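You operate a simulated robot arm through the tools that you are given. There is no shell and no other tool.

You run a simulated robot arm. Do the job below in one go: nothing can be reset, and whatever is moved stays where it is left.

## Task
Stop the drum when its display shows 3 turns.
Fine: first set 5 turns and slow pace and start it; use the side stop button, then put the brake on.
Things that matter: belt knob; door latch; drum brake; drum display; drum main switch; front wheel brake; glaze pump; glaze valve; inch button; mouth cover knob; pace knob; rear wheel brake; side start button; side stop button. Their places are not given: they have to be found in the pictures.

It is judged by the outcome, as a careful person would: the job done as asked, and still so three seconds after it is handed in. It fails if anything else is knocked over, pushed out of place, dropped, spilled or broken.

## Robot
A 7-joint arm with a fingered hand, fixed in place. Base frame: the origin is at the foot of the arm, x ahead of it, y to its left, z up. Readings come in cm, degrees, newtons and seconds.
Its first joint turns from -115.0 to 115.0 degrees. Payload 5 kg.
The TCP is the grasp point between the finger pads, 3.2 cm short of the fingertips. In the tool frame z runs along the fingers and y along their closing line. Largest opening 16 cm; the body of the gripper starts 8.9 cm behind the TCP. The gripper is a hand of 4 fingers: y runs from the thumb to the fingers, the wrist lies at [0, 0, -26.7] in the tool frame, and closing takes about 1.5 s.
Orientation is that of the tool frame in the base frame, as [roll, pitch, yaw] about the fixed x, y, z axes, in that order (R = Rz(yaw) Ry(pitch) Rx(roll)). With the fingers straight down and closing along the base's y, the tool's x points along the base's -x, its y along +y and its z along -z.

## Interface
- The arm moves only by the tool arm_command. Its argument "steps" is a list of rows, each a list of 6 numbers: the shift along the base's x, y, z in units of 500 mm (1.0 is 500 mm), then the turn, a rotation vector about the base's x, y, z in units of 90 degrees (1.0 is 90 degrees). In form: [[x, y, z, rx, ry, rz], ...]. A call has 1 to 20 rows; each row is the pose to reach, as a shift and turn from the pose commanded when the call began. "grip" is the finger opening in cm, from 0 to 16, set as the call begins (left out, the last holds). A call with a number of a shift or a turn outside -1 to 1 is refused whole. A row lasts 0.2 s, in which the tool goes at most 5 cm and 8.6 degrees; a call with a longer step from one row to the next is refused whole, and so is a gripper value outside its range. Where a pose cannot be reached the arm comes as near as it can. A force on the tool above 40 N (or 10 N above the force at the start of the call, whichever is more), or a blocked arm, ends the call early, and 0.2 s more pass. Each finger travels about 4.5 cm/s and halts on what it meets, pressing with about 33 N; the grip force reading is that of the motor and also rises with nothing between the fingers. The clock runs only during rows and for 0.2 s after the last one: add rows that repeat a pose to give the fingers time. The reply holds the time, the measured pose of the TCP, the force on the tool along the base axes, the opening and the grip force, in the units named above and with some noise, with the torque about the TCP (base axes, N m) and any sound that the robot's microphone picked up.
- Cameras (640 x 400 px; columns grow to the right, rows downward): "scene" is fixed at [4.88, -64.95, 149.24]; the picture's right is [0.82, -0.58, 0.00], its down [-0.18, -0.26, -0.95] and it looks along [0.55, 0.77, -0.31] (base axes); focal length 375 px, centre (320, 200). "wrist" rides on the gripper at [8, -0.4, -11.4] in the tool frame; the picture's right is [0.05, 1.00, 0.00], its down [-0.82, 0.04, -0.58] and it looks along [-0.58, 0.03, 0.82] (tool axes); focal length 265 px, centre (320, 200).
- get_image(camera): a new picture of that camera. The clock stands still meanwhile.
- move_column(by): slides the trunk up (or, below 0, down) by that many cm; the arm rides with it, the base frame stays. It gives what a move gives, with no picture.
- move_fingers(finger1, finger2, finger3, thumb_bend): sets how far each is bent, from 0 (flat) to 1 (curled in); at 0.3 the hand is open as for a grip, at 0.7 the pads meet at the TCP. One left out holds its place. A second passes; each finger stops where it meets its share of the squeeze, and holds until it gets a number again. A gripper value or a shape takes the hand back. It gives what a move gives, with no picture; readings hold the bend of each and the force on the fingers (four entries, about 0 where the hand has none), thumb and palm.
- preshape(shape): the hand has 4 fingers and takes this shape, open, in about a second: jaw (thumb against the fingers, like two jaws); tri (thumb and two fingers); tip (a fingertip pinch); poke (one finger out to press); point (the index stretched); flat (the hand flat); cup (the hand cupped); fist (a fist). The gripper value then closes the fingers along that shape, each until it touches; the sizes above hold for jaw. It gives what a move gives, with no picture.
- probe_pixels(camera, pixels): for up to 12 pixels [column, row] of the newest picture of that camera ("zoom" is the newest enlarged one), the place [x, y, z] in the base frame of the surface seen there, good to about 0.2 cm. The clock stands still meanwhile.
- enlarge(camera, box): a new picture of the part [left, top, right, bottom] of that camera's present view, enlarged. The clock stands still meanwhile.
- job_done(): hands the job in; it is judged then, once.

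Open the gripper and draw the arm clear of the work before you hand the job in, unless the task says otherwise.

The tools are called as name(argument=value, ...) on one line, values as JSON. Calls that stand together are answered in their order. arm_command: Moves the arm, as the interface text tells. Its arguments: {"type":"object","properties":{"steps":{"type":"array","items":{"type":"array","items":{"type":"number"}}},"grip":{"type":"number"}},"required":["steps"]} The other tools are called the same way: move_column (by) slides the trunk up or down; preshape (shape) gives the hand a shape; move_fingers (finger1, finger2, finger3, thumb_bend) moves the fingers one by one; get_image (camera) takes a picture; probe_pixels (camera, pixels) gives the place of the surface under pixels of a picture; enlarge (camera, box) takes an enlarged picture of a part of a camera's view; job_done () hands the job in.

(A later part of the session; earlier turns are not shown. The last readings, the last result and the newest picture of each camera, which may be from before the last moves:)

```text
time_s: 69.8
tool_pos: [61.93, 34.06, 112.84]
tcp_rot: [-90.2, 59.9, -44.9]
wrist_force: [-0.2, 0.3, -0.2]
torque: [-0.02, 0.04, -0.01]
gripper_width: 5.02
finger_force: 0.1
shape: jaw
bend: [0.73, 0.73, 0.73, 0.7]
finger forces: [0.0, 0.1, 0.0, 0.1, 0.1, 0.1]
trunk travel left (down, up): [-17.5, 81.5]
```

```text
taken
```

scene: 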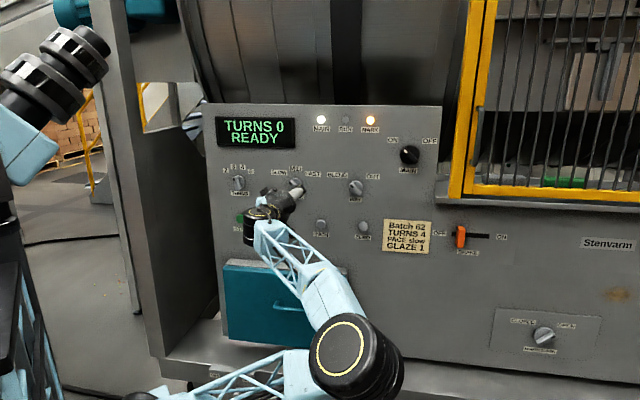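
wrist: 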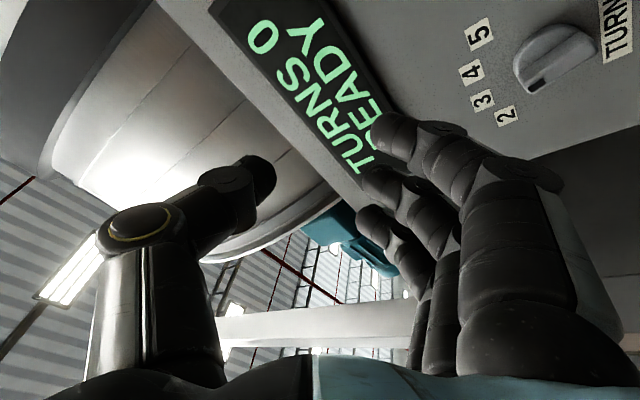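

Good. Now slide left to the turns knob: u=−0.9, depth 71.5, rolling +14°.

arm_command(steps=[[-0.04, 0.057, 0, 0.018, 0.018, 0], [-0.08, 0.114, 0, 0.037, 0.037, 0], [-0.12, 0.171, 0, 0.055, 0.055, 0], [-0.16, 0.229, 0, 0.073, 0.073, 0], [-0.2, 0.286, 0, 0.092, 0.092, 0], [-0.24, 0.343, 0, 0.11, 0.11, 0], [-0.24, 0.343, 0, 0.11, 0.11, 0]])

get_image(camera="wrist")

get_image(camera="scene")

```text
time_s: 71.4
tool_pos: [50.03, 51.41, 112.87]
tcp_rot: [-90.0, 73.8, -44.9]
wrist_force: [-0.4, 0.6, 0.1]
torque: [-0.01, -0.01, -0.07]
gripper_width: 5.0
finger_force: 0.1
shape: jaw
bend: [0.73, 0.73, 0.73, 0.7]
finger forces: [0.0, 0.0, 0.0, 0.1, 0.0, 0.0]
trunk travel left (down, up): [-17.5, 81.5]
```

```text
taken
```

wrist: 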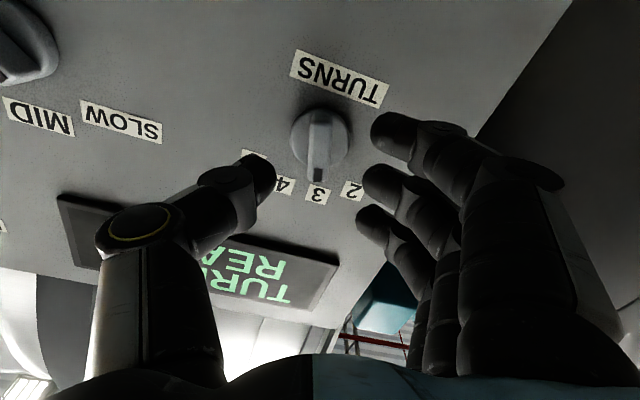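

```text
taken
```

scene: 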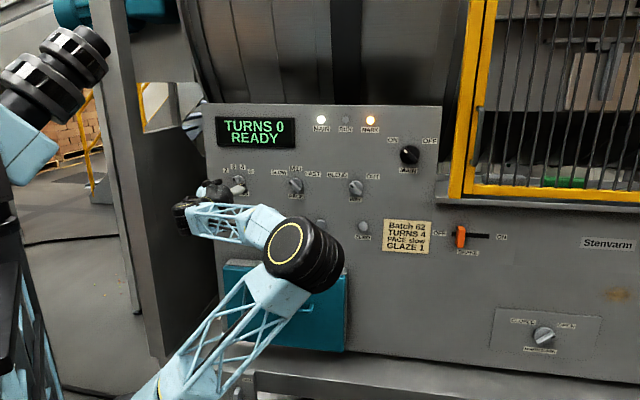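

Aligned: the turns bar is vertical at (318,150), between the fingers. I'll verify its axis from here and check the pace knob.

enlarge(camera="scene", box=[260, 160, 330, 210])

probe_pixels(camera="wrist", pixels=[[319, 175], [319, 130], [319, 150], [295, 140], [348, 140], [335, 112], [300, 115]])

```text
8.00 times, centred on (295, 185) of scene
```

zoom: 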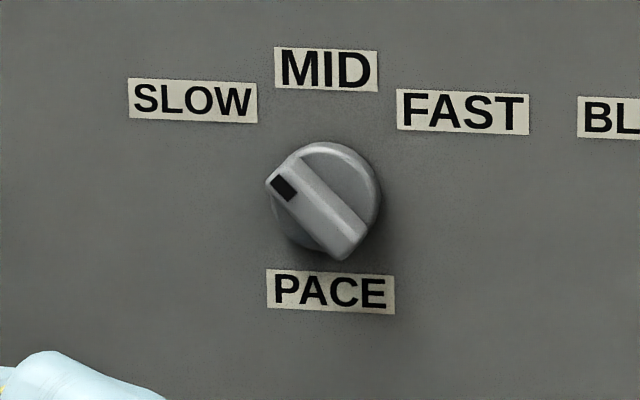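

```text
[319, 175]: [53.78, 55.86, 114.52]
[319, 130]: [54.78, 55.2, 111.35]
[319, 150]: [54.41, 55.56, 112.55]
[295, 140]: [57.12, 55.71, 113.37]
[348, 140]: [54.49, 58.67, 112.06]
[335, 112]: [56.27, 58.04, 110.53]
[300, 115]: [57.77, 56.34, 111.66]
```

Pace is cleanly at SLOW. Advance 4.5 cm onto the turns bar and then close.

arm_command(steps=[[0.021, 0.021, 0, 0, 0, 0], [0.042, 0.042, -0.001, 0, 0, 0], [0.0636, 0.0636, -0.002, 0, 0, 0], [0.0636, 0.0636, -0.002, 0, 0, 0]])

arm_command(steps=[[0, 0, 0, 0, 0, 0], [0, 0, 0, 0, 0, 0], [0, 0, 0, 0, 0, 0], [0, 0, 0, 0, 0, 0], [0, 0, 0, 0, 0, 0], [0, 0, 0, 0, 0, 0]], grip=1.1)

get_image(camera="wrist")

```text
time_s: 72.4
tool_pos: [53.37, 54.36, 112.68]
tcp_rot: [-90.2, 73.8, -45.1]
wrist_force: [-0.8, 0.1, 0.1]
torque: [-0.01, 0.03, 0.01]
gripper_width: 5.01
finger_force: 0.1
shape: jaw
bend: [0.73, 0.73, 0.73, 0.7]
finger forces: [0.0, 0.1, 0.0, 0.0, 0.1, 0.0]
trunk travel left (down, up): [-17.5, 81.5]
```

```text
time_s: 73.8
tool_pos: [53.22, 54.46, 112.68]
tcp_rot: [-90.2, 73.8, -45.0]
wrist_force: [-1.7, 1.3, -0.6]
torque: [-0.03, -0.01, 0.06]
gripper_width: 1.19
finger_force: 0.1
shape: jaw
bend: [0.71, 0.71, 0.71, 0.7]
finger forces: [0.0, 1.7, 1.0, 0.0, 0.4, 0.0]
trunk travel left (down, up): [-17.5, 81.5]
```

```text
taken
```

wrist: 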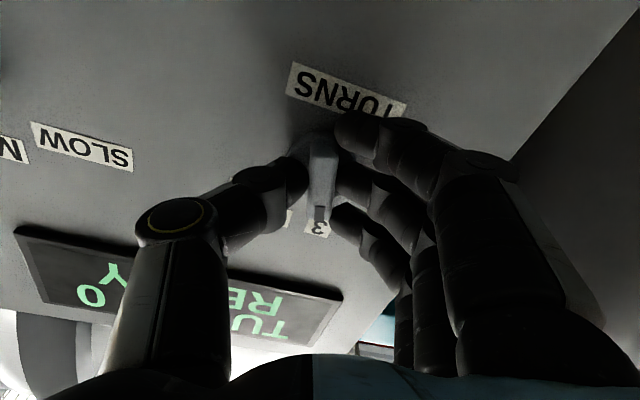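

Fingers touch the bar lightly. I'll firm up the grip and rotate clockwise 60° (3 → 5).

arm_command(steps=[[0, 0, 0, 0, 0, 0], [0, 0, 0, 0, 0, 0], [0, 0, 0, 0.043, 0.043, 0], [0, 0, 0, 0.086, 0.086, 0], [0, 0, 0, 0.129, 0.129, 0], [0, 0, 0, 0.171, 0.171, 0], [0, 0, 0, 0.214, 0.214, 0], [0, 0, 0, 0.257, 0.257, 0], [0, 0, 0, 0.3, 0.3, 0], [0, 0, 0, 0.343, 0.343, 0], [0, 0, 0, 0.386, 0.386, 0], [0, 0, 0, 0.429, 0.429, 0], [0, 0, 0, 0.4714, 0.4714, 0], [0, 0, 0, 0.4714, 0.4714, 0]], grip=0.8)

get_image(camera="wrist")

get_image(camera="scene")

```text
time_s: 76.8
tool_pos: [53.27, 54.57, 112.57]
tcp_rot: [89.9, 46.1, 135.2]
wrist_force: [-6.8, 11.0, -12.5]
torque: [-0.4, -0.33, 0.3]
gripper_width: 0.43
finger_force: 32.5
shape: jaw
bend: [0.69, 0.71, 0.71, 0.7]
finger forces: [0.6, 12.7, 12.4, 0.0, 26.7, 0.1]
trunk travel left (down, up): [-17.5, 81.5]
```

```text
taken
```

wrist: 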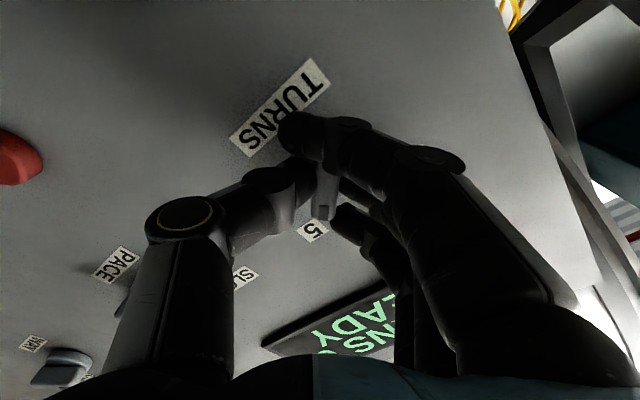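

```text
taken
```

scene: 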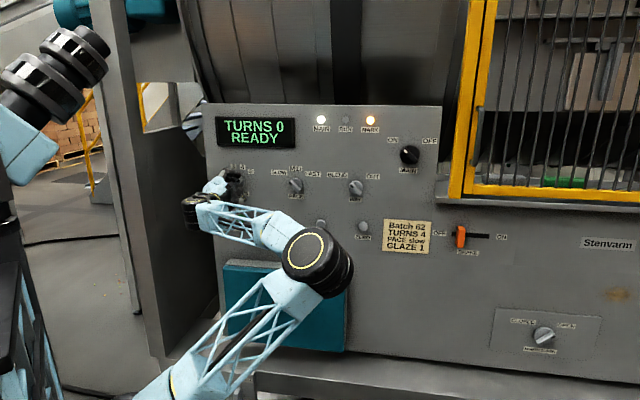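

The bar now points at "5" (label at (315,232) in the wrist view). I'll open and withdraw to check it.

arm_command(steps=[[0, 0, 0, 0, 0, 0], [0, 0, 0, 0, 0, 0], [0, 0, 0, 0, 0, 0], [0, 0, 0, 0, 0, 0], [-0.03, -0.03, 0, 0, 0, 0], [-0.064, -0.064, 0, 0, 0, 0], [-0.064, -0.064, 0, 0, 0, 0]], grip=5)

get_image(camera="wrist")

enlarge(camera="wrist", box=[240, 60, 400, 220])

```text
time_s: 78.4
tool_pos: [49.96, 51.03, 112.71]
tcp_rot: [89.9, 46.2, 134.9]
wrist_force: [0.5, 0.2, -0.1]
torque: [0.02, -0.02, 0.04]
gripper_width: 4.93
finger_force: 0.1
shape: jaw
bend: [0.73, 0.73, 0.73, 0.7]
finger forces: [0.0, 0.0, 0.0, 0.1, 0.1, 0.1]
trunk travel left (down, up): [-17.5, 81.5]
```

```text
taken
```

wrist: 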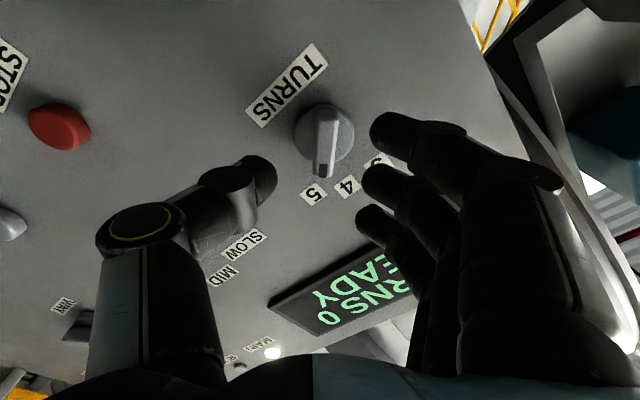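

```text
2.50 times, centred on (320, 140) of wrist
```

zoom: 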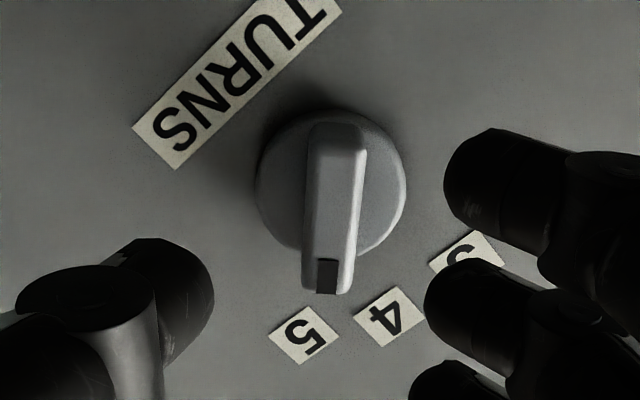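

The turns knob points at 5. Now I'll back off 4 cm and form the poke shape to see where the pressing fingertip is.

arm_command(steps=[[-0.03, -0.03, 0, -0.05, -0.05, 0], [-0.055, -0.055, 0, -0.1, -0.1, 0], [-0.055, -0.055, 0, -0.15, -0.15, 0], [-0.055, -0.055, 0, -0.2, -0.2, 0], [-0.055, -0.055, 0, -0.25, -0.25, 0], [-0.055, -0.055, 0, -0.3, -0.3, 0], [-0.055, -0.055, 0, -0.35, -0.35, 0], [-0.055, -0.055, 0, -0.35, -0.35, 0]])

preshape(shape="poke")

get_image(camera="wrist")

get_image(camera="scene")

enlarge(camera="scene", box=[150, 130, 300, 230])

```text
time_s: 80.2
tool_pos: [47.33, 48.29, 112.72]
tcp_rot: [-90.8, 89.1, -45.7]
wrist_force: [0.3, -0.8, 0.0]
torque: [-0.01, -0.01, -0.03]
gripper_width: 4.94
finger_force: 0.1
shape: jaw
bend: [0.73, 0.73, 0.73, 0.7]
finger forces: [0.0, 0.0, 0.0, 0.1, 0.1, 0.0]
trunk travel left (down, up): [-17.5, 81.5]
```

```text
time_s: 81.1
tool_pos: [47.35, 48.19, 112.68]
tcp_rot: [-90.9, 89.3, -45.7]
wrist_force: [0.7, 0.8, 0.7]
torque: [0.02, 0.01, -0.03]
gripper_width: 0.0
finger_force: 0.1
shape: poke
bend: [1.0, 1.0, 1.0, 0.47]
finger forces: [0.0, 0.0, 0.0, 0.0, 0.1, 0.1]
trunk travel left (down, up): [-17.5, 81.5]
```

```text
taken
```

wrist: 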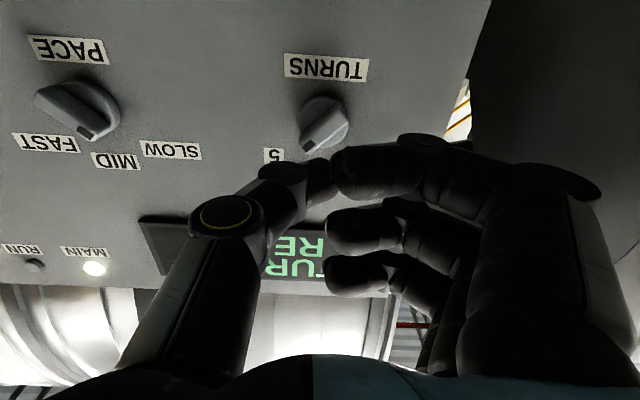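

```text
taken
```

scene: 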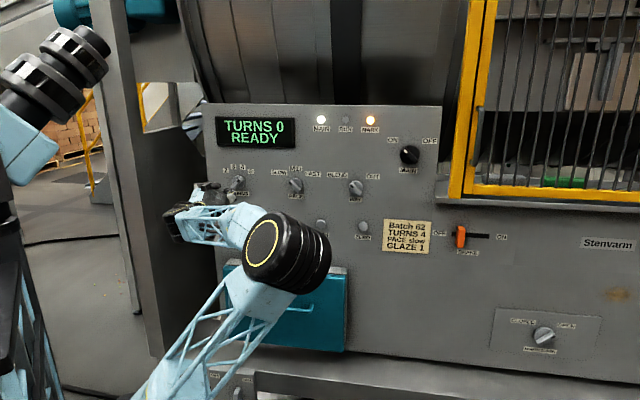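

```text
4.00 times, centred on (225, 180) of scene
```

zoom: 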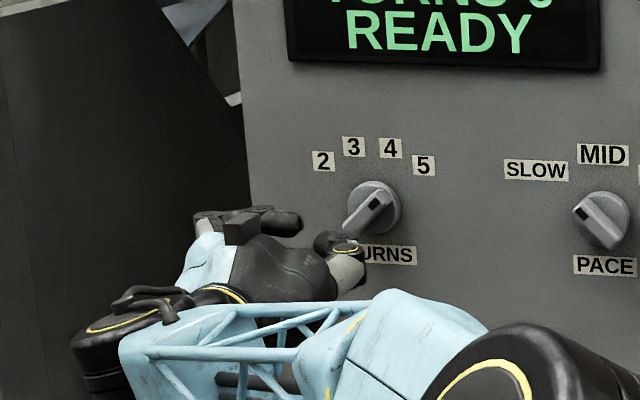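

Turns at 5 is confirmed in the scene zoom. The poke shape curls everything, so I'll try "point" (index stretched).

preshape(shape="point")

get_image(camera="wrist")

enlarge(camera="scene", box=[150, 130, 300, 230])

```text
time_s: 82.0
tool_pos: [47.28, 48.34, 112.62]
tcp_rot: [-90.9, 89.3, -45.7]
wrist_force: [0.1, 0.6, -0.5]
torque: [0.02, 0.01, -0.02]
gripper_width: 15.24
finger_force: 0.2
shape: point
bend: [0.3, 1.0, 1.0, 0.54]
finger forces: [0.0, 0.1, 0.1, 0.0, 0.0, 0.0]
trunk travel left (down, up): [-17.5, 81.5]
```

```text
taken
```

wrist: 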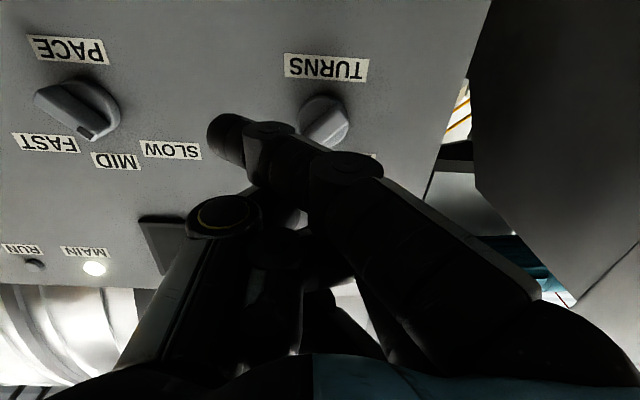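

```text
4.00 times, centred on (225, 180) of scene
```

zoom: 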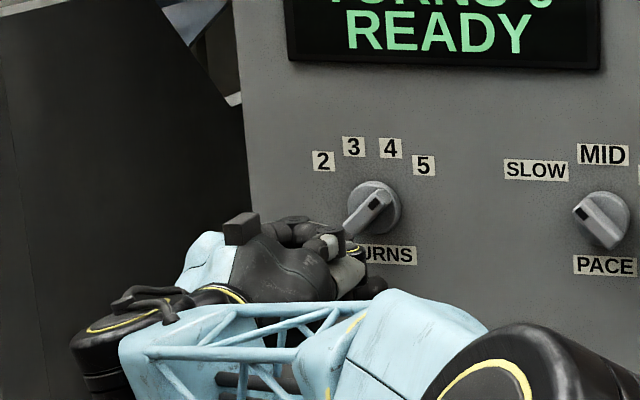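

I'll probe where the index fingertip is relative to the TCP.

probe_pixels(camera="wrist", pixels=[[222, 122], [230, 140], [268, 140], [350, 170], [225, 215], [450, 260], [215, 135], [240, 155]])

```text
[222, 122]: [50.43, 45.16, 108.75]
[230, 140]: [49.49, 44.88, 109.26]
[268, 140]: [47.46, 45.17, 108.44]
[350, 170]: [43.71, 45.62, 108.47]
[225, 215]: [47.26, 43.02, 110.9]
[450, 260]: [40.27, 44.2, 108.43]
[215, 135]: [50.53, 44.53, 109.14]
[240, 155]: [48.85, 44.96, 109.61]
```

The closed jaw gives a well-defined tip 3.2 cm ahead of the TCP, so I'll use that to press. Close the jaw here at standoff.

preshape(shape="jaw")

arm_command(steps=[[0, 0, -0.04, 0, 0, 0], [0, 0, -0.08, 0, 0, 0], [0, 0, -0.12, 0, 0, 0], [0, 0, -0.16, 0, 0, 0], [0, 0, -0.2, 0, 0, 0], [0, 0, -0.24, 0, 0, 0], [0, 0, -0.272, 0, 0, 0], [0.02, 0.02, -0.272, 0, 0, 0], [0.04, 0.04, -0.272, 0, 0, 0], [0.06, 0.06, -0.272, 0, 0, 0], [0.076, 0.076, -0.272, 0, 0, 0], [0.076, 0.076, -0.272, 0, 0, 0], [0.076, 0.076, -0.272, 0, 0, 0], [0.076, 0.076, -0.272, 0, 0, 0]], grip=0)

get_image(camera="wrist")

get_image(camera="scene")

```text
time_s: 82.9
tool_pos: [47.22, 48.28, 112.61]
tcp_rot: [-90.8, 89.3, -45.7]
wrist_force: [0.1, -0.5, 0.8]
torque: [0.01, 0.04, 0.0]
gripper_width: 15.97
finger_force: 0.1
shape: jaw
bend: [0.3, 0.3, 0.3, 0.3]
finger forces: [0.0, 0.1, 0.0, 0.0, 0.0, 0.1]
trunk travel left (down, up): [-17.5, 81.5]
```

```text
time_s: 85.9
tool_pos: [51.08, 52.29, 99.25]
tcp_rot: [-91.0, 89.2, -46.0]
wrist_force: [0.0, 0.4, -0.2]
torque: [-0.02, 0.01, 0.01]
gripper_width: 0.01
finger_force: 33.3
shape: jaw
bend: [0.7, 0.63, 0.7, 0.67]
finger forces: [0.0, 0.0, 0.0, 0.0, 0.0, 0.0]
trunk travel left (down, up): [-17.5, 81.5]
```

```text
taken
```

wrist: 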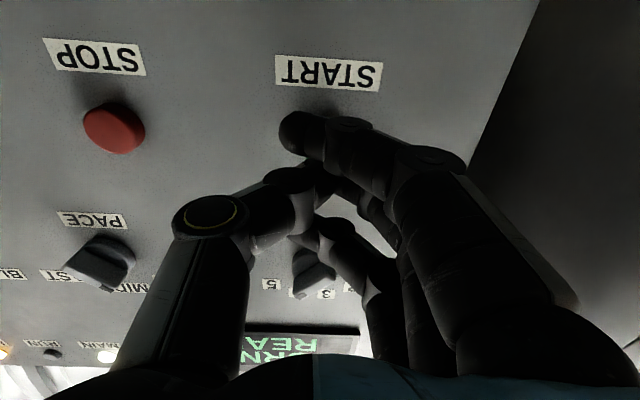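

```text
taken
```

scene: 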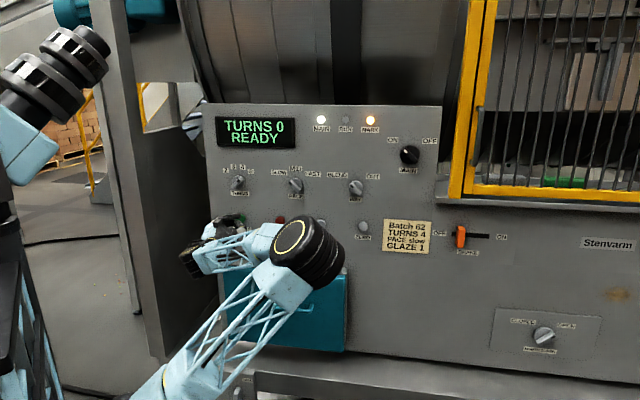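

Positioned before START with the display visible. I'll rehearse the slide to STOP (u +14.8) and see it's reachable.

arm_command(steps=[[0.05, -0.05, 0, 0, 0, 0], [0.105, -0.105, 0, 0, 0, 0], [0.16, -0.16, 0, 0, 0, 0], [0.209, -0.209, -0.004, 0, 0, 0], [0.209, -0.209, -0.004, 0, 0, 0]])

get_image(camera="wrist")

get_image(camera="scene")

```text
time_s: 87.1
tool_pos: [61.66, 41.61, 98.49]
tcp_rot: [-89.3, 89.3, -44.0]
wrist_force: [0.1, 0.6, 0.0]
torque: [0.0, 0.0, 0.03]
gripper_width: 0.0
finger_force: 33.0
shape: jaw
bend: [0.7, 0.63, 0.7, 0.67]
finger forces: [0.0, 0.1, 0.0, 0.0, 0.0, 0.0]
trunk travel left (down, up): [-17.5, 81.5]
```

```text
taken
```

wrist: 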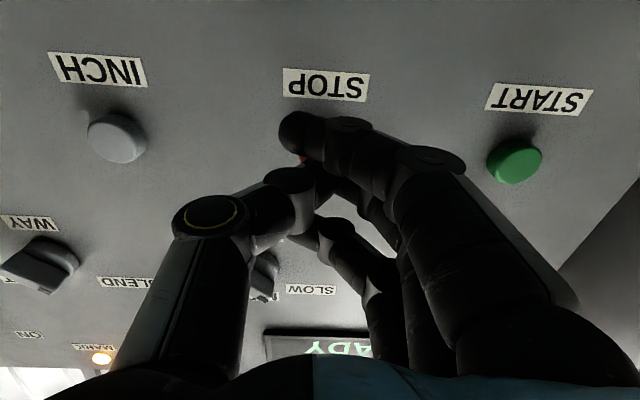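

```text
taken
```

scene: 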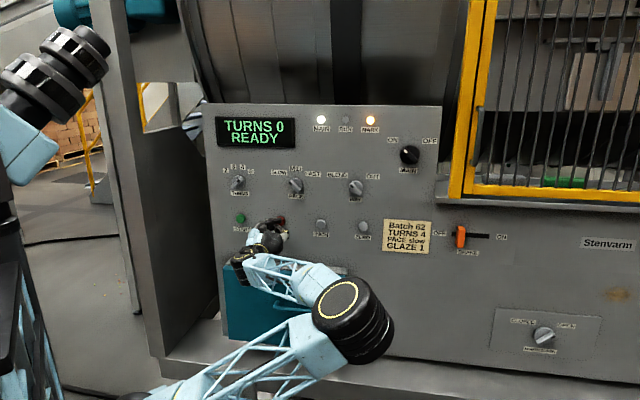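

Both buttons are reachable with the display in view. Back to START.

arm_command(steps=[[-0.05, 0.05, 0, 0, 0, 0], [-0.105, 0.105, 0.004, 0, 0, 0], [-0.16, 0.16, 0.006, 0, 0, 0], [-0.207, 0.207, 0.008, 0, 0, 0], [-0.207, 0.207, 0.008, 0, 0, 0]])

arm_command(steps=[[0.02, 0.02, 0, 0, 0, 0], [0.036, 0.036, 0, 0, 0, 0], [0.044, 0.044, 0, 0, 0, 0], [0.05, 0.05, 0, 0, 0, 0], [0.05, 0.05, 0, 0, 0, 0]])

get_image(camera="scene")

get_image(camera="wrist")

```text
time_s: 88.3
tool_pos: [51.19, 52.2, 99.19]
tcp_rot: [-92.3, 89.4, -47.3]
wrist_force: [0.3, 0.2, 1.3]
torque: [0.0, 0.0, -0.02]
gripper_width: 0.0
finger_force: 33.4
shape: jaw
bend: [0.7, 0.63, 0.7, 0.67]
finger forces: [0.0, 0.1, 0.0, 0.0, 0.0, 0.0]
trunk travel left (down, up): [-17.5, 81.5]
```

```text
time_s: 89.5
tool_pos: [53.71, 54.55, 99.26]
tcp_rot: [-91.7, 89.2, -46.5]
wrist_force: [-6.7, -4.4, -1.4]
torque: [-0.08, 0.04, 0.17]
gripper_width: 0.01
finger_force: 33.4
shape: jaw
bend: [0.7, 0.63, 0.7, 0.67]
finger forces: [0.0, 0.1, 0.0, 0.1, 0.0, 0.0]
trunk travel left (down, up): [-17.5, 81.5]
heard: click
```

```text
taken
```

scene: 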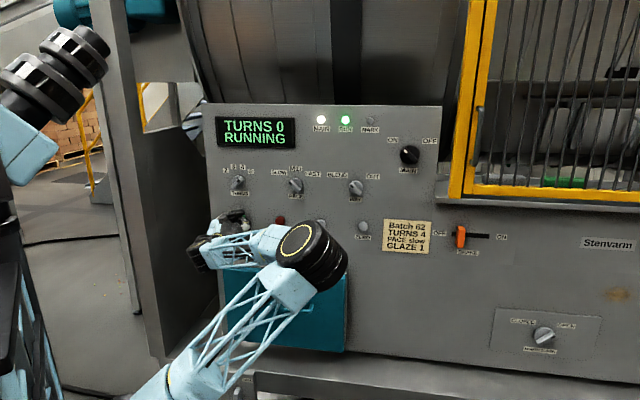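

```text
taken
```

wrist: 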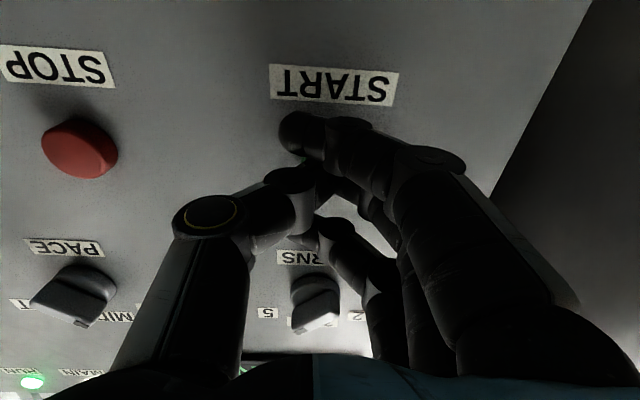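

The drum is RUNNING (click heard, RUN lamp green). Retreat and slide to hover at STOP.

arm_command(steps=[[-0.05, -0.05, 0, 0, 0, 0], [0.01, -0.11, -0.002, 0, 0, 0], [0.07, -0.17, -0.004, 0, 0, 0], [0.13, -0.23, -0.006, 0, 0, 0], [0.157, -0.257, -0.008, 0, 0, 0], [0.18, -0.234, -0.008, 0, 0, 0]])

get_image(camera="scene")

get_image(camera="wrist")

```text
time_s: 90.9
tool_pos: [62.81, 43.01, 98.93]
tcp_rot: [-89.8, 89.3, -44.6]
wrist_force: [0.1, 0.1, -0.3]
torque: [0.02, 0.02, 0.01]
gripper_width: 0.0
finger_force: 33.1
shape: jaw
bend: [0.7, 0.63, 0.7, 0.67]
finger forces: [0.0, 0.0, 0.0, 0.1, 0.0, 0.0]
trunk travel left (down, up): [-17.5, 81.5]
```

```text
taken
```

scene: 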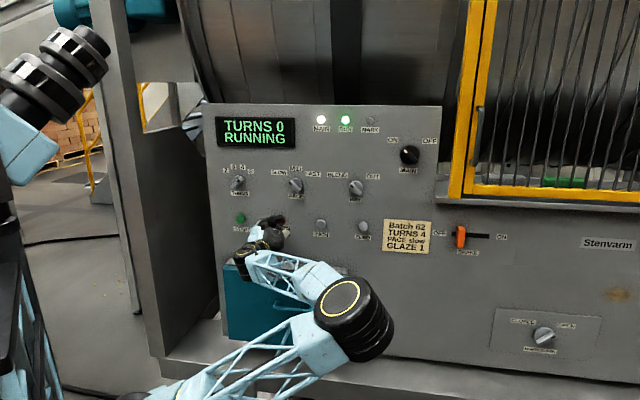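

```text
taken
```

wrist: 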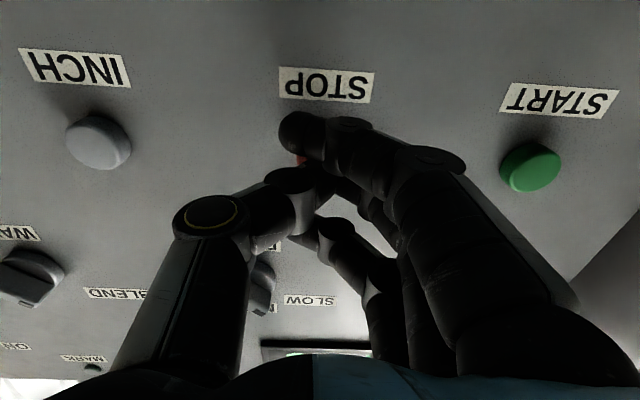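

Hovering at STOP (u=14.0, depth 74.8); the display still shows 0. I'll wait in 2 s slices and watch the count.

arm_command(steps=[[0, 0, 0, 0, 0, 0], [0, 0, 0, 0, 0, 0], [0, 0, 0, 0, 0, 0], [0, 0, 0, 0, 0, 0], [0, 0, 0, 0, 0, 0], [0, 0, 0, 0, 0, 0], [0, 0, 0, 0, 0, 0], [0, 0, 0, 0, 0, 0], [0, 0, 0, 0, 0, 0]])

get_image(camera="scene")

```text
time_s: 92.9
tool_pos: [62.82, 42.9, 98.79]
tcp_rot: [-90.9, 89.4, -45.9]
wrist_force: [0.0, -0.3, 0.3]
torque: [-0.01, 0.0, 0.01]
gripper_width: 0.01
finger_force: 32.8
shape: jaw
bend: [0.7, 0.63, 0.7, 0.67]
finger forces: [0.1, 0.0, 0.0, 0.0, 0.1, 0.1]
trunk travel left (down, up): [-17.5, 81.5]
```

```text
taken
```

scene: 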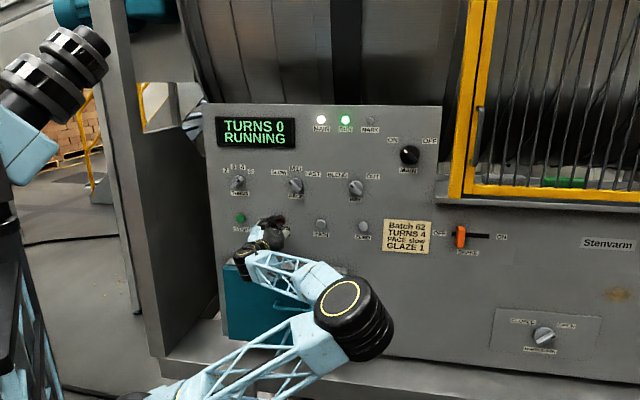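

Still 0 after ~4 s; continue waiting.

arm_command(steps=[[0, 0, 0, 0, 0, 0], [0, 0, 0, 0, 0, 0], [0, 0, 0, 0, 0, 0], [0, 0, 0, 0, 0, 0], [0, 0, 0, 0, 0, 0], [0, 0, 0, 0, 0, 0], [0, 0, 0, 0, 0, 0], [0, 0, 0, 0, 0, 0], [0, 0, 0, 0, 0, 0]])

enlarge(camera="scene", box=[205, 100, 445, 250])

```text
time_s: 94.9
tool_pos: [62.77, 42.9, 98.75]
tcp_rot: [-91.0, 89.2, -45.7]
wrist_force: [0.3, -0.2, -0.1]
torque: [0.03, -0.02, 0.01]
gripper_width: 0.0
finger_force: 32.8
shape: jaw
bend: [0.7, 0.63, 0.7, 0.67]
finger forces: [0.0, 0.0, 0.1, 0.0, 0.1, 0.0]
trunk travel left (down, up): [-17.5, 81.5]
```

```text
2.67 times, centred on (325, 175) of scene
```

zoom: 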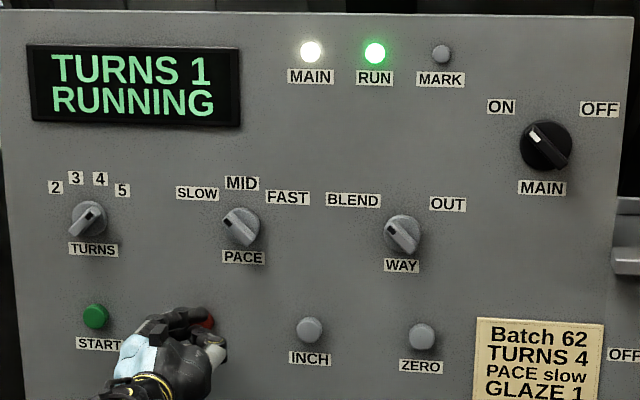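

Turn 1 showed by 94.9 s (≈5 s per turn). Keep waiting, with finer slices as turn 3 nears.

arm_command(steps=[[0, 0, 0, 0, 0, 0], [0, 0, 0, 0, 0, 0], [0, 0, 0, 0, 0, 0], [0, 0, 0, 0, 0, 0], [0, 0, 0, 0, 0, 0], [0, 0, 0, 0, 0, 0], [0, 0, 0, 0, 0, 0], [0, 0, 0, 0, 0, 0], [0, 0, 0, 0, 0, 0], [0, 0, 0, 0, 0, 0], [0, 0, 0, 0, 0, 0], [0, 0, 0, 0, 0, 0], [0, 0, 0, 0, 0, 0], [0, 0, 0, 0, 0, 0], [0, 0, 0, 0, 0, 0]])

enlarge(camera="scene", box=[205, 100, 445, 250])

```text
time_s: 98.1
tool_pos: [62.8, 42.98, 98.81]
tcp_rot: [-90.9, 89.4, -45.9]
wrist_force: [-0.2, 0.5, -1.2]
torque: [-0.01, -0.01, -0.01]
gripper_width: 0.0
finger_force: 33.3
shape: jaw
bend: [0.7, 0.63, 0.7, 0.67]
finger forces: [0.0, 0.0, 0.0, 0.0, 0.0, 0.0]
trunk travel left (down, up): [-17.5, 81.5]
```

```text
2.67 times, centred on (325, 175) of scene
```

zoom: 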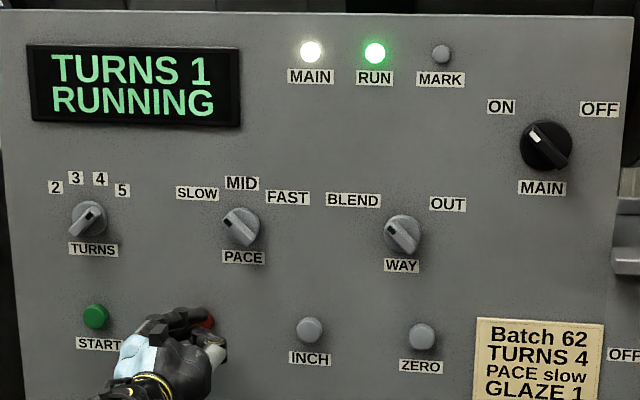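

Still 1; wait another 2 s.

arm_command(steps=[[0, 0, 0, 0, 0, 0], [0, 0, 0, 0, 0, 0], [0, 0, 0, 0, 0, 0], [0, 0, 0, 0, 0, 0], [0, 0, 0, 0, 0, 0], [0, 0, 0, 0, 0, 0], [0, 0, 0, 0, 0, 0], [0, 0, 0, 0, 0, 0], [0, 0, 0, 0, 0, 0]])

enlarge(camera="scene", box=[205, 100, 445, 250])

```text
time_s: 100.1
tool_pos: [62.89, 42.85, 98.82]
tcp_rot: [-90.9, 89.3, -45.9]
wrist_force: [-0.7, -0.6, -0.1]
torque: [0.01, -0.05, -0.02]
gripper_width: 0.0
finger_force: 32.9
shape: jaw
bend: [0.7, 0.63, 0.7, 0.67]
finger forces: [0.1, 0.1, 0.0, 0.0, 0.0, 0.0]
trunk travel left (down, up): [-17.5, 81.5]
```

```text
2.67 times, centred on (325, 175) of scene
```

zoom: 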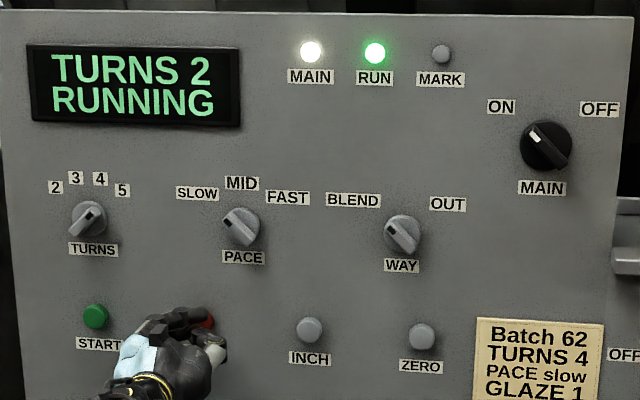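

Turn 2 reached by 100.1 s, so turn 3 should come at about 104–106 s. Wait 3 s, then use short slices.

arm_command(steps=[[0, 0, 0, 0, 0, 0], [0, 0, 0, 0, 0, 0], [0, 0, 0, 0, 0, 0], [0, 0, 0, 0, 0, 0], [0, 0, 0, 0, 0, 0], [0, 0, 0, 0, 0, 0], [0, 0, 0, 0, 0, 0], [0, 0, 0, 0, 0, 0], [0, 0, 0, 0, 0, 0], [0, 0, 0, 0, 0, 0], [0, 0, 0, 0, 0, 0], [0, 0, 0, 0, 0, 0], [0, 0, 0, 0, 0, 0], [0, 0, 0, 0, 0, 0]])

enlarge(camera="scene", box=[205, 100, 445, 250])

```text
time_s: 103.1
tool_pos: [62.83, 42.95, 98.76]
tcp_rot: [-91.0, 89.3, -45.8]
wrist_force: [-1.5, -0.9, 0.8]
torque: [-0.02, 0.02, -0.02]
gripper_width: 0.0
finger_force: 33.2
shape: jaw
bend: [0.7, 0.63, 0.7, 0.67]
finger forces: [0.0, 0.1, 0.0, 0.1, 0.1, 0.0]
trunk travel left (down, up): [-17.5, 81.5]
```

```text
2.67 times, centred on (325, 175) of scene
```

zoom: 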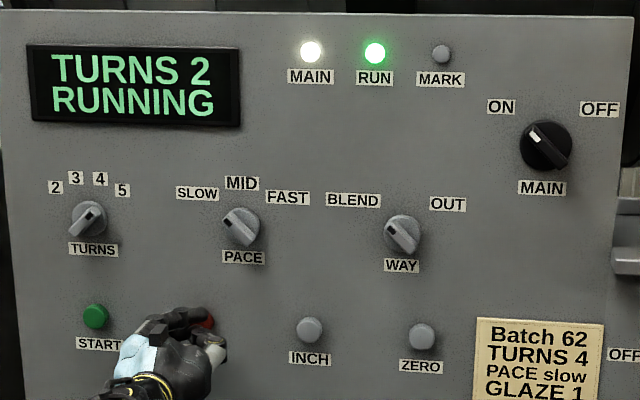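

Still 2; short slice of 0.8 s.

arm_command(steps=[[0, 0, 0, 0, 0, 0], [0, 0, 0, 0, 0, 0], [0, 0, 0, 0, 0, 0]])

enlarge(camera="scene", box=[205, 100, 445, 250])

```text
time_s: 103.9
tool_pos: [62.79, 42.97, 98.82]
tcp_rot: [-90.8, 89.3, -45.8]
wrist_force: [0.0, 0.9, 0.2]
torque: [0.01, 0.02, 0.0]
gripper_width: 0.0
finger_force: 33.2
shape: jaw
bend: [0.7, 0.63, 0.7, 0.67]
finger forces: [0.1, 0.0, 0.0, 0.0, 0.1, 0.1]
trunk travel left (down, up): [-17.5, 81.5]
```

```text
2.67 times, centred on (325, 175) of scene
```

zoom: 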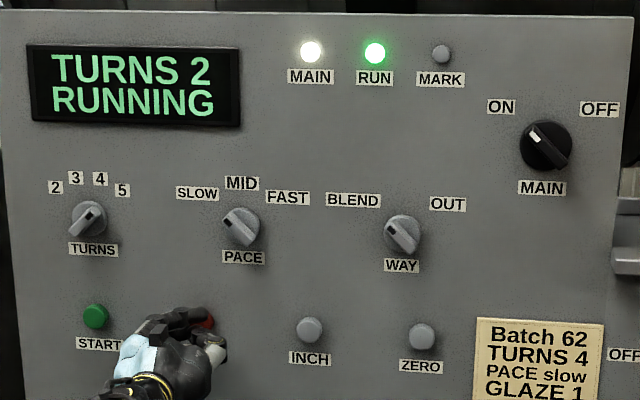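

Still 2; another 0.6 s slice.

arm_command(steps=[[0, 0, 0, 0, 0, 0], [0, 0, 0, 0, 0, 0]])

enlarge(camera="scene", box=[205, 100, 445, 250])

```text
time_s: 104.5
tool_pos: [62.79, 42.97, 98.78]
tcp_rot: [-91.0, 89.3, -45.8]
wrist_force: [0.1, -0.6, -0.3]
torque: [0.04, 0.01, 0.01]
gripper_width: 0.0
finger_force: 33.3
shape: jaw
bend: [0.7, 0.63, 0.7, 0.67]
finger forces: [0.0, 0.0, 0.0, 0.1, 0.0, 0.0]
trunk travel left (down, up): [-17.5, 81.5]
```

```text
2.67 times, centred on (325, 175) of scene
```

zoom: 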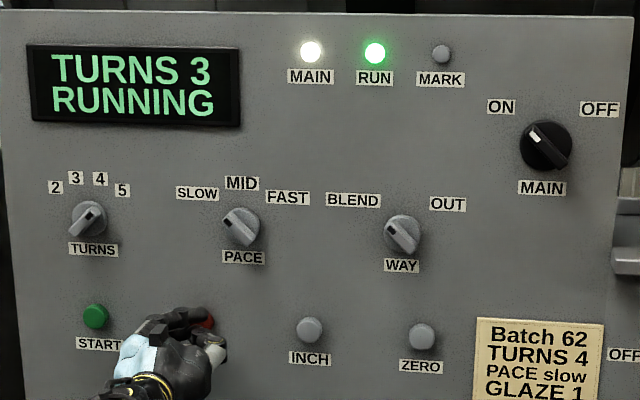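

The display shows 3: press STOP now.

arm_command(steps=[[0.02, 0.02, 0, 0, 0, 0], [0.028, 0.028, 0, 0, 0, 0], [0.028, 0.028, 0, 0, 0, 0]])

enlarge(camera="scene", box=[205, 100, 445, 250])

```text
time_s: 105.3
tool_pos: [64.03, 44.29, 98.77]
tcp_rot: [-92.4, 89.3, -47.1]
wrist_force: [-10.8, -11.3, -5.1]
torque: [-0.13, 0.04, 0.18]
gripper_width: 0.02
finger_force: 33.1
shape: jaw
bend: [0.7, 0.64, 0.7, 0.67]
finger forces: [0.1, 0.0, 0.1, 0.0, 0.0, 0.0]
trunk travel left (down, up): [-17.5, 81.5]
heard: click
```

```text
2.67 times, centred on (325, 175) of scene
```

zoom: 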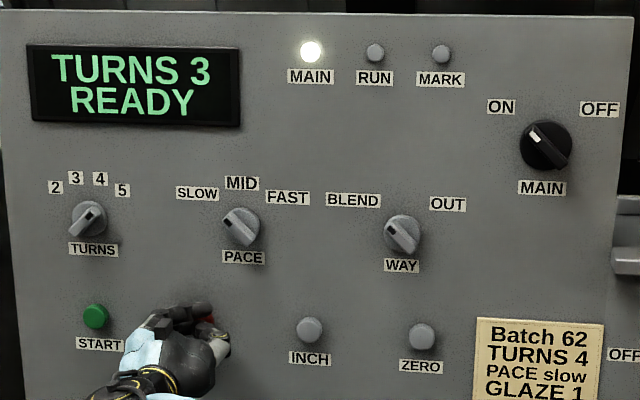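

Stopped with TURNS 3, RUN lamp off. Retreat from the button and examine the brake lever.

arm_command(steps=[[-0.03, -0.03, 0, 0, 0, 0], [-0.07, -0.07, 0, 0, 0, 0], [-0.11, -0.11, 0, 0, 0, 0], [-0.11, -0.11, 0, 0, 0, 0]])

enlarge(camera="scene", box=[430, 205, 530, 265])

probe_pixels(camera="zoom", pixels=[[190, 150], [190, 250], [175, 200], [205, 200], [250, 200], [400, 210], [240, 260], [190, 200], [110, 200], [360, 205], [190, 275], [225, 240]])

```text
time_s: 106.3
tool_pos: [58.84, 38.65, 98.94]
tcp_rot: [-90.4, 89.2, -45.3]
wrist_force: [0.5, -0.2, -0.3]
torque: [0.02, 0.0, 0.0]
gripper_width: 0.0
finger_force: 32.9
shape: jaw
bend: [0.7, 0.63, 0.7, 0.67]
finger forces: [0.0, 0.1, 0.1, 0.1, 0.0, 0.0]
trunk travel left (down, up): [-17.5, 81.5]
```

```text
6.40 times, centred on (480, 235) of scene
```

zoom: 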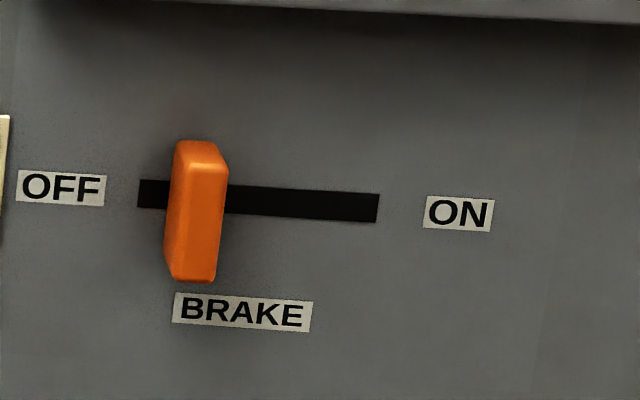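

```text
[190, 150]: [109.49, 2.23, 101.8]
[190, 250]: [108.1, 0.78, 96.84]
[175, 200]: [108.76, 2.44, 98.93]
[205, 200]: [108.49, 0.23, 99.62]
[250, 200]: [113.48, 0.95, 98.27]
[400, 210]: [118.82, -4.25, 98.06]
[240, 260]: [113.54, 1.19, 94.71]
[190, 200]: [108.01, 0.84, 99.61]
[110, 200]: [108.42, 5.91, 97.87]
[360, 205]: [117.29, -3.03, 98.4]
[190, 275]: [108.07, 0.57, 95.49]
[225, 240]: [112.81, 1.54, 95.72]
```

Lever: front at depth 77, u≈75.8, z 95.4–102; slot runs to u≈86. I'll check the ledge above it before planning the push.

probe_pixels(camera="scene", pixels=[[500, 203], [450, 200], [445, 195], [560, 208], [410, 225], [408, 155], [500, 197], [480, 110]])

get_image(camera="scene")

```text
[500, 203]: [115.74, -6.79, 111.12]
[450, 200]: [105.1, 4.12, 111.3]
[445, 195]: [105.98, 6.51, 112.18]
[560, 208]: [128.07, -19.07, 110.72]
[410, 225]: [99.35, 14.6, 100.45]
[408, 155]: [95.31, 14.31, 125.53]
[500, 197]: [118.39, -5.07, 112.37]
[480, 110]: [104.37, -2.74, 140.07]
```

```text
taken
```

scene: 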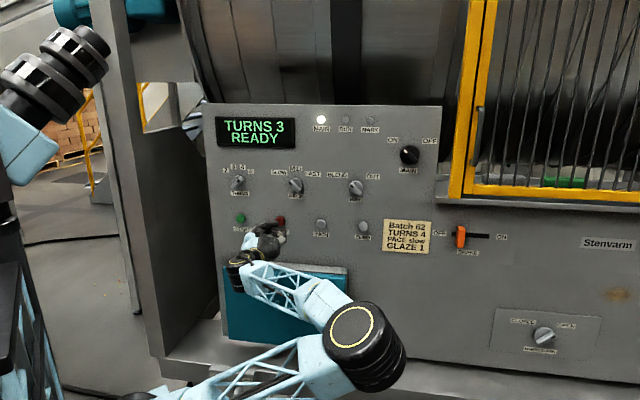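

The ledge bottom is at z≈110.7, so there's room at z≈98.6. I'll move right, turning the hand to heading 15°, to a standoff left of the lever.

arm_command(steps=[[0.0665, -0.0658, 0, 0, 0, -0.0278], [0.133, -0.1317, -0.001, 0, 0, -0.0555], [0.1995, -0.1975, -0.0015, 0, 0, -0.0833], [0.266, -0.2633, -0.002, 0, 0, -0.111], [0.3325, -0.3292, -0.0025, 0, 0, -0.1388], [0.399, -0.395, -0.003, 0, 0, -0.1665], [0.4655, -0.4608, -0.0035, 0, 0, -0.1943], [0.532, -0.5267, -0.004, 0, 0, -0.222], [0.5985, -0.5925, -0.0045, 0, 0, -0.2498], [0.665, -0.6583, -0.005, 0, 0, -0.2775], [0.7315, -0.7242, -0.0055, 0, 0, -0.3053], [0.798, -0.79, -0.006, 0, 0, -0.333], [0.798, -0.79, -0.006, 0, 0, -0.333]])

get_image(camera="wrist")

get_image(camera="scene")

```text
time_s: 109.1
tool_pos: [98.27, -1.03, 98.61]
tcp_rot: [-91.0, 89.4, -75.7]
wrist_force: [0.7, -0.3, -0.1]
torque: [0.01, 0.02, 0.01]
gripper_width: 0.0
finger_force: 33.1
shape: jaw
bend: [0.7, 0.63, 0.7, 0.67]
finger forces: [0.0, 0.0, 0.1, 0.0, 0.1, 0.0]
trunk travel left (down, up): [-17.5, 81.5]
```

```text
taken
```

wrist: 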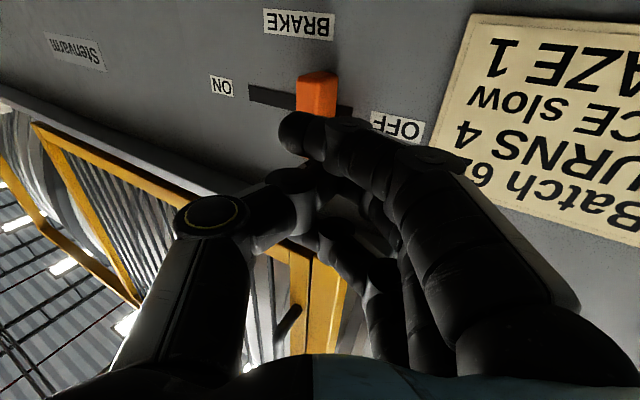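

```text
taken
```

scene: 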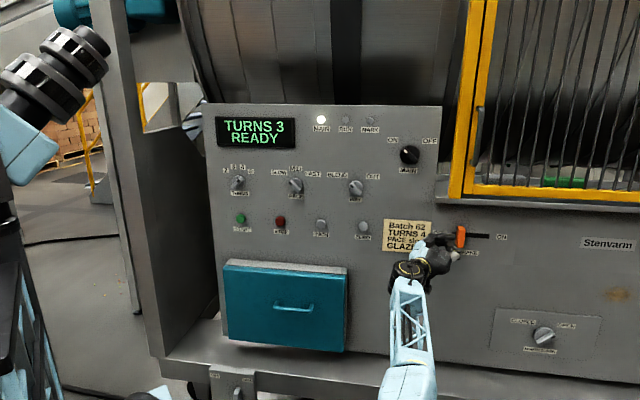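

The hand is at the lever's left. Insert toward the panel just left of the lever (tip to u≈71.5, depth≈79).

arm_command(steps=[[0.021, 0.0226, 0, 0, 0, 0], [0.042, 0.0452, 0, 0, 0, 0], [0.063, 0.0678, 0, 0, 0, 0], [0.084, 0.0904, 0, 0, 0, 0], [0.1, 0.108, 0, 0, 0, 0], [0.1, 0.108, 0, 0, 0, 0]])

get_image(camera="wrist")

enlarge(camera="scene", box=[370, 195, 530, 295])

```text
time_s: 110.5
tool_pos: [103.66, 4.54, 98.44]
tcp_rot: [-91.8, 89.3, -76.7]
wrist_force: [0.8, 0.8, 0.0]
torque: [-0.02, -0.03, -0.01]
gripper_width: 0.01
finger_force: 32.9
shape: jaw
bend: [0.7, 0.63, 0.7, 0.67]
finger forces: [0.0, 0.0, 0.0, 0.0, 0.1, 0.0]
trunk travel left (down, up): [-17.5, 81.5]
```

```text
taken
```

wrist: 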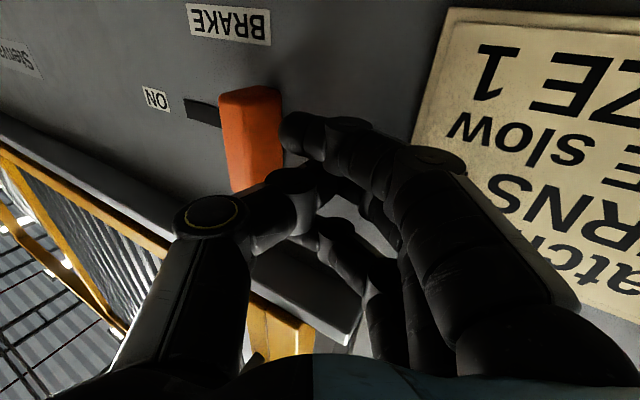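

```text
4.00 times, centred on (450, 245) of scene
```

zoom: 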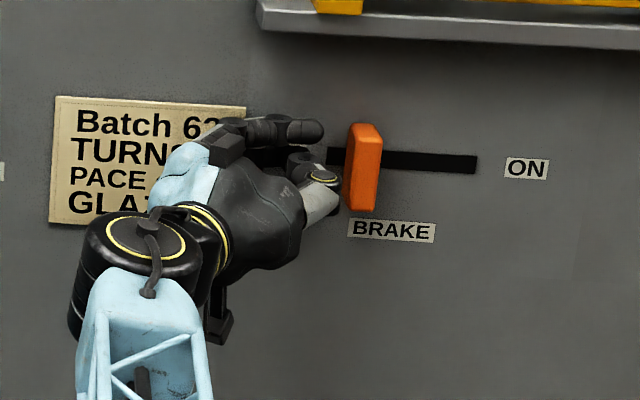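

The thumb sits right beside the lever. Push right along the slot (+u) by about 8 cm in small rows.

arm_command(steps=[[0.013, -0.013, 0, 0, 0, 0], [0.026, -0.026, 0, 0, 0, 0], [0.039, -0.039, 0, 0, 0, 0], [0.052, -0.052, 0, 0, 0, 0], [0.065, -0.065, 0, 0, 0, 0], [0.078, -0.078, 0, 0, 0, 0], [0.091, -0.091, 0, 0, 0, 0], [0.104, -0.104, 0, 0, 0, 0], [0.113, -0.113, 0, 0, 0, 0], [0.113, -0.113, 0, 0, 0, 0]])

get_image(camera="wrist")

enlarge(camera="scene", box=[390, 195, 550, 295])

```text
time_s: 112.7
tool_pos: [109.28, -0.68, 98.51]
tcp_rot: [-92.6, 89.3, -77.6]
wrist_force: [-0.2, 0.2, 1.4]
torque: [0.03, 0.0, -0.01]
gripper_width: 0.02
finger_force: 33.3
shape: jaw
bend: [0.7, 0.63, 0.7, 0.67]
finger forces: [0.7, 0.0, 0.1, 0.1, 0.1, 0.0]
trunk travel left (down, up): [-17.5, 81.5]
```

```text
taken
```

wrist: 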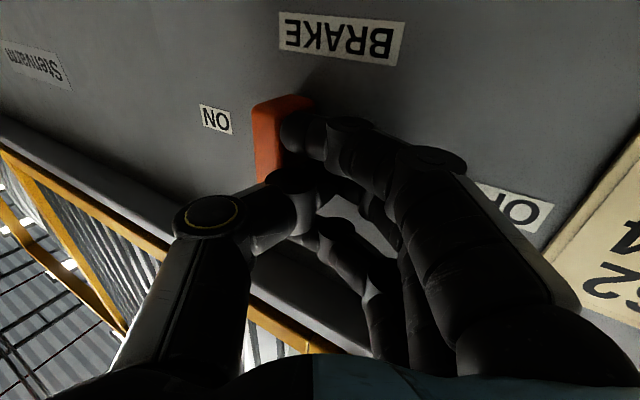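

```text
4.00 times, centred on (470, 245) of scene
```

zoom: 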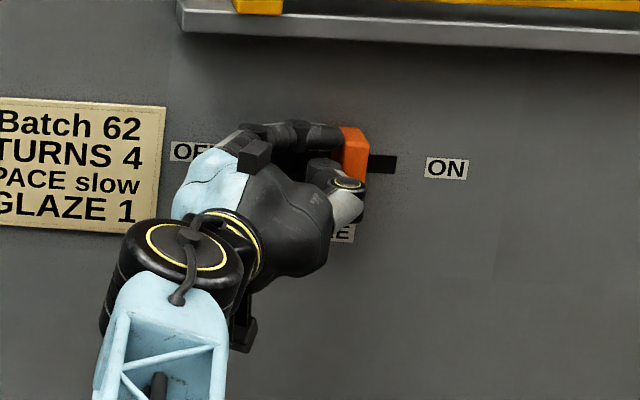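

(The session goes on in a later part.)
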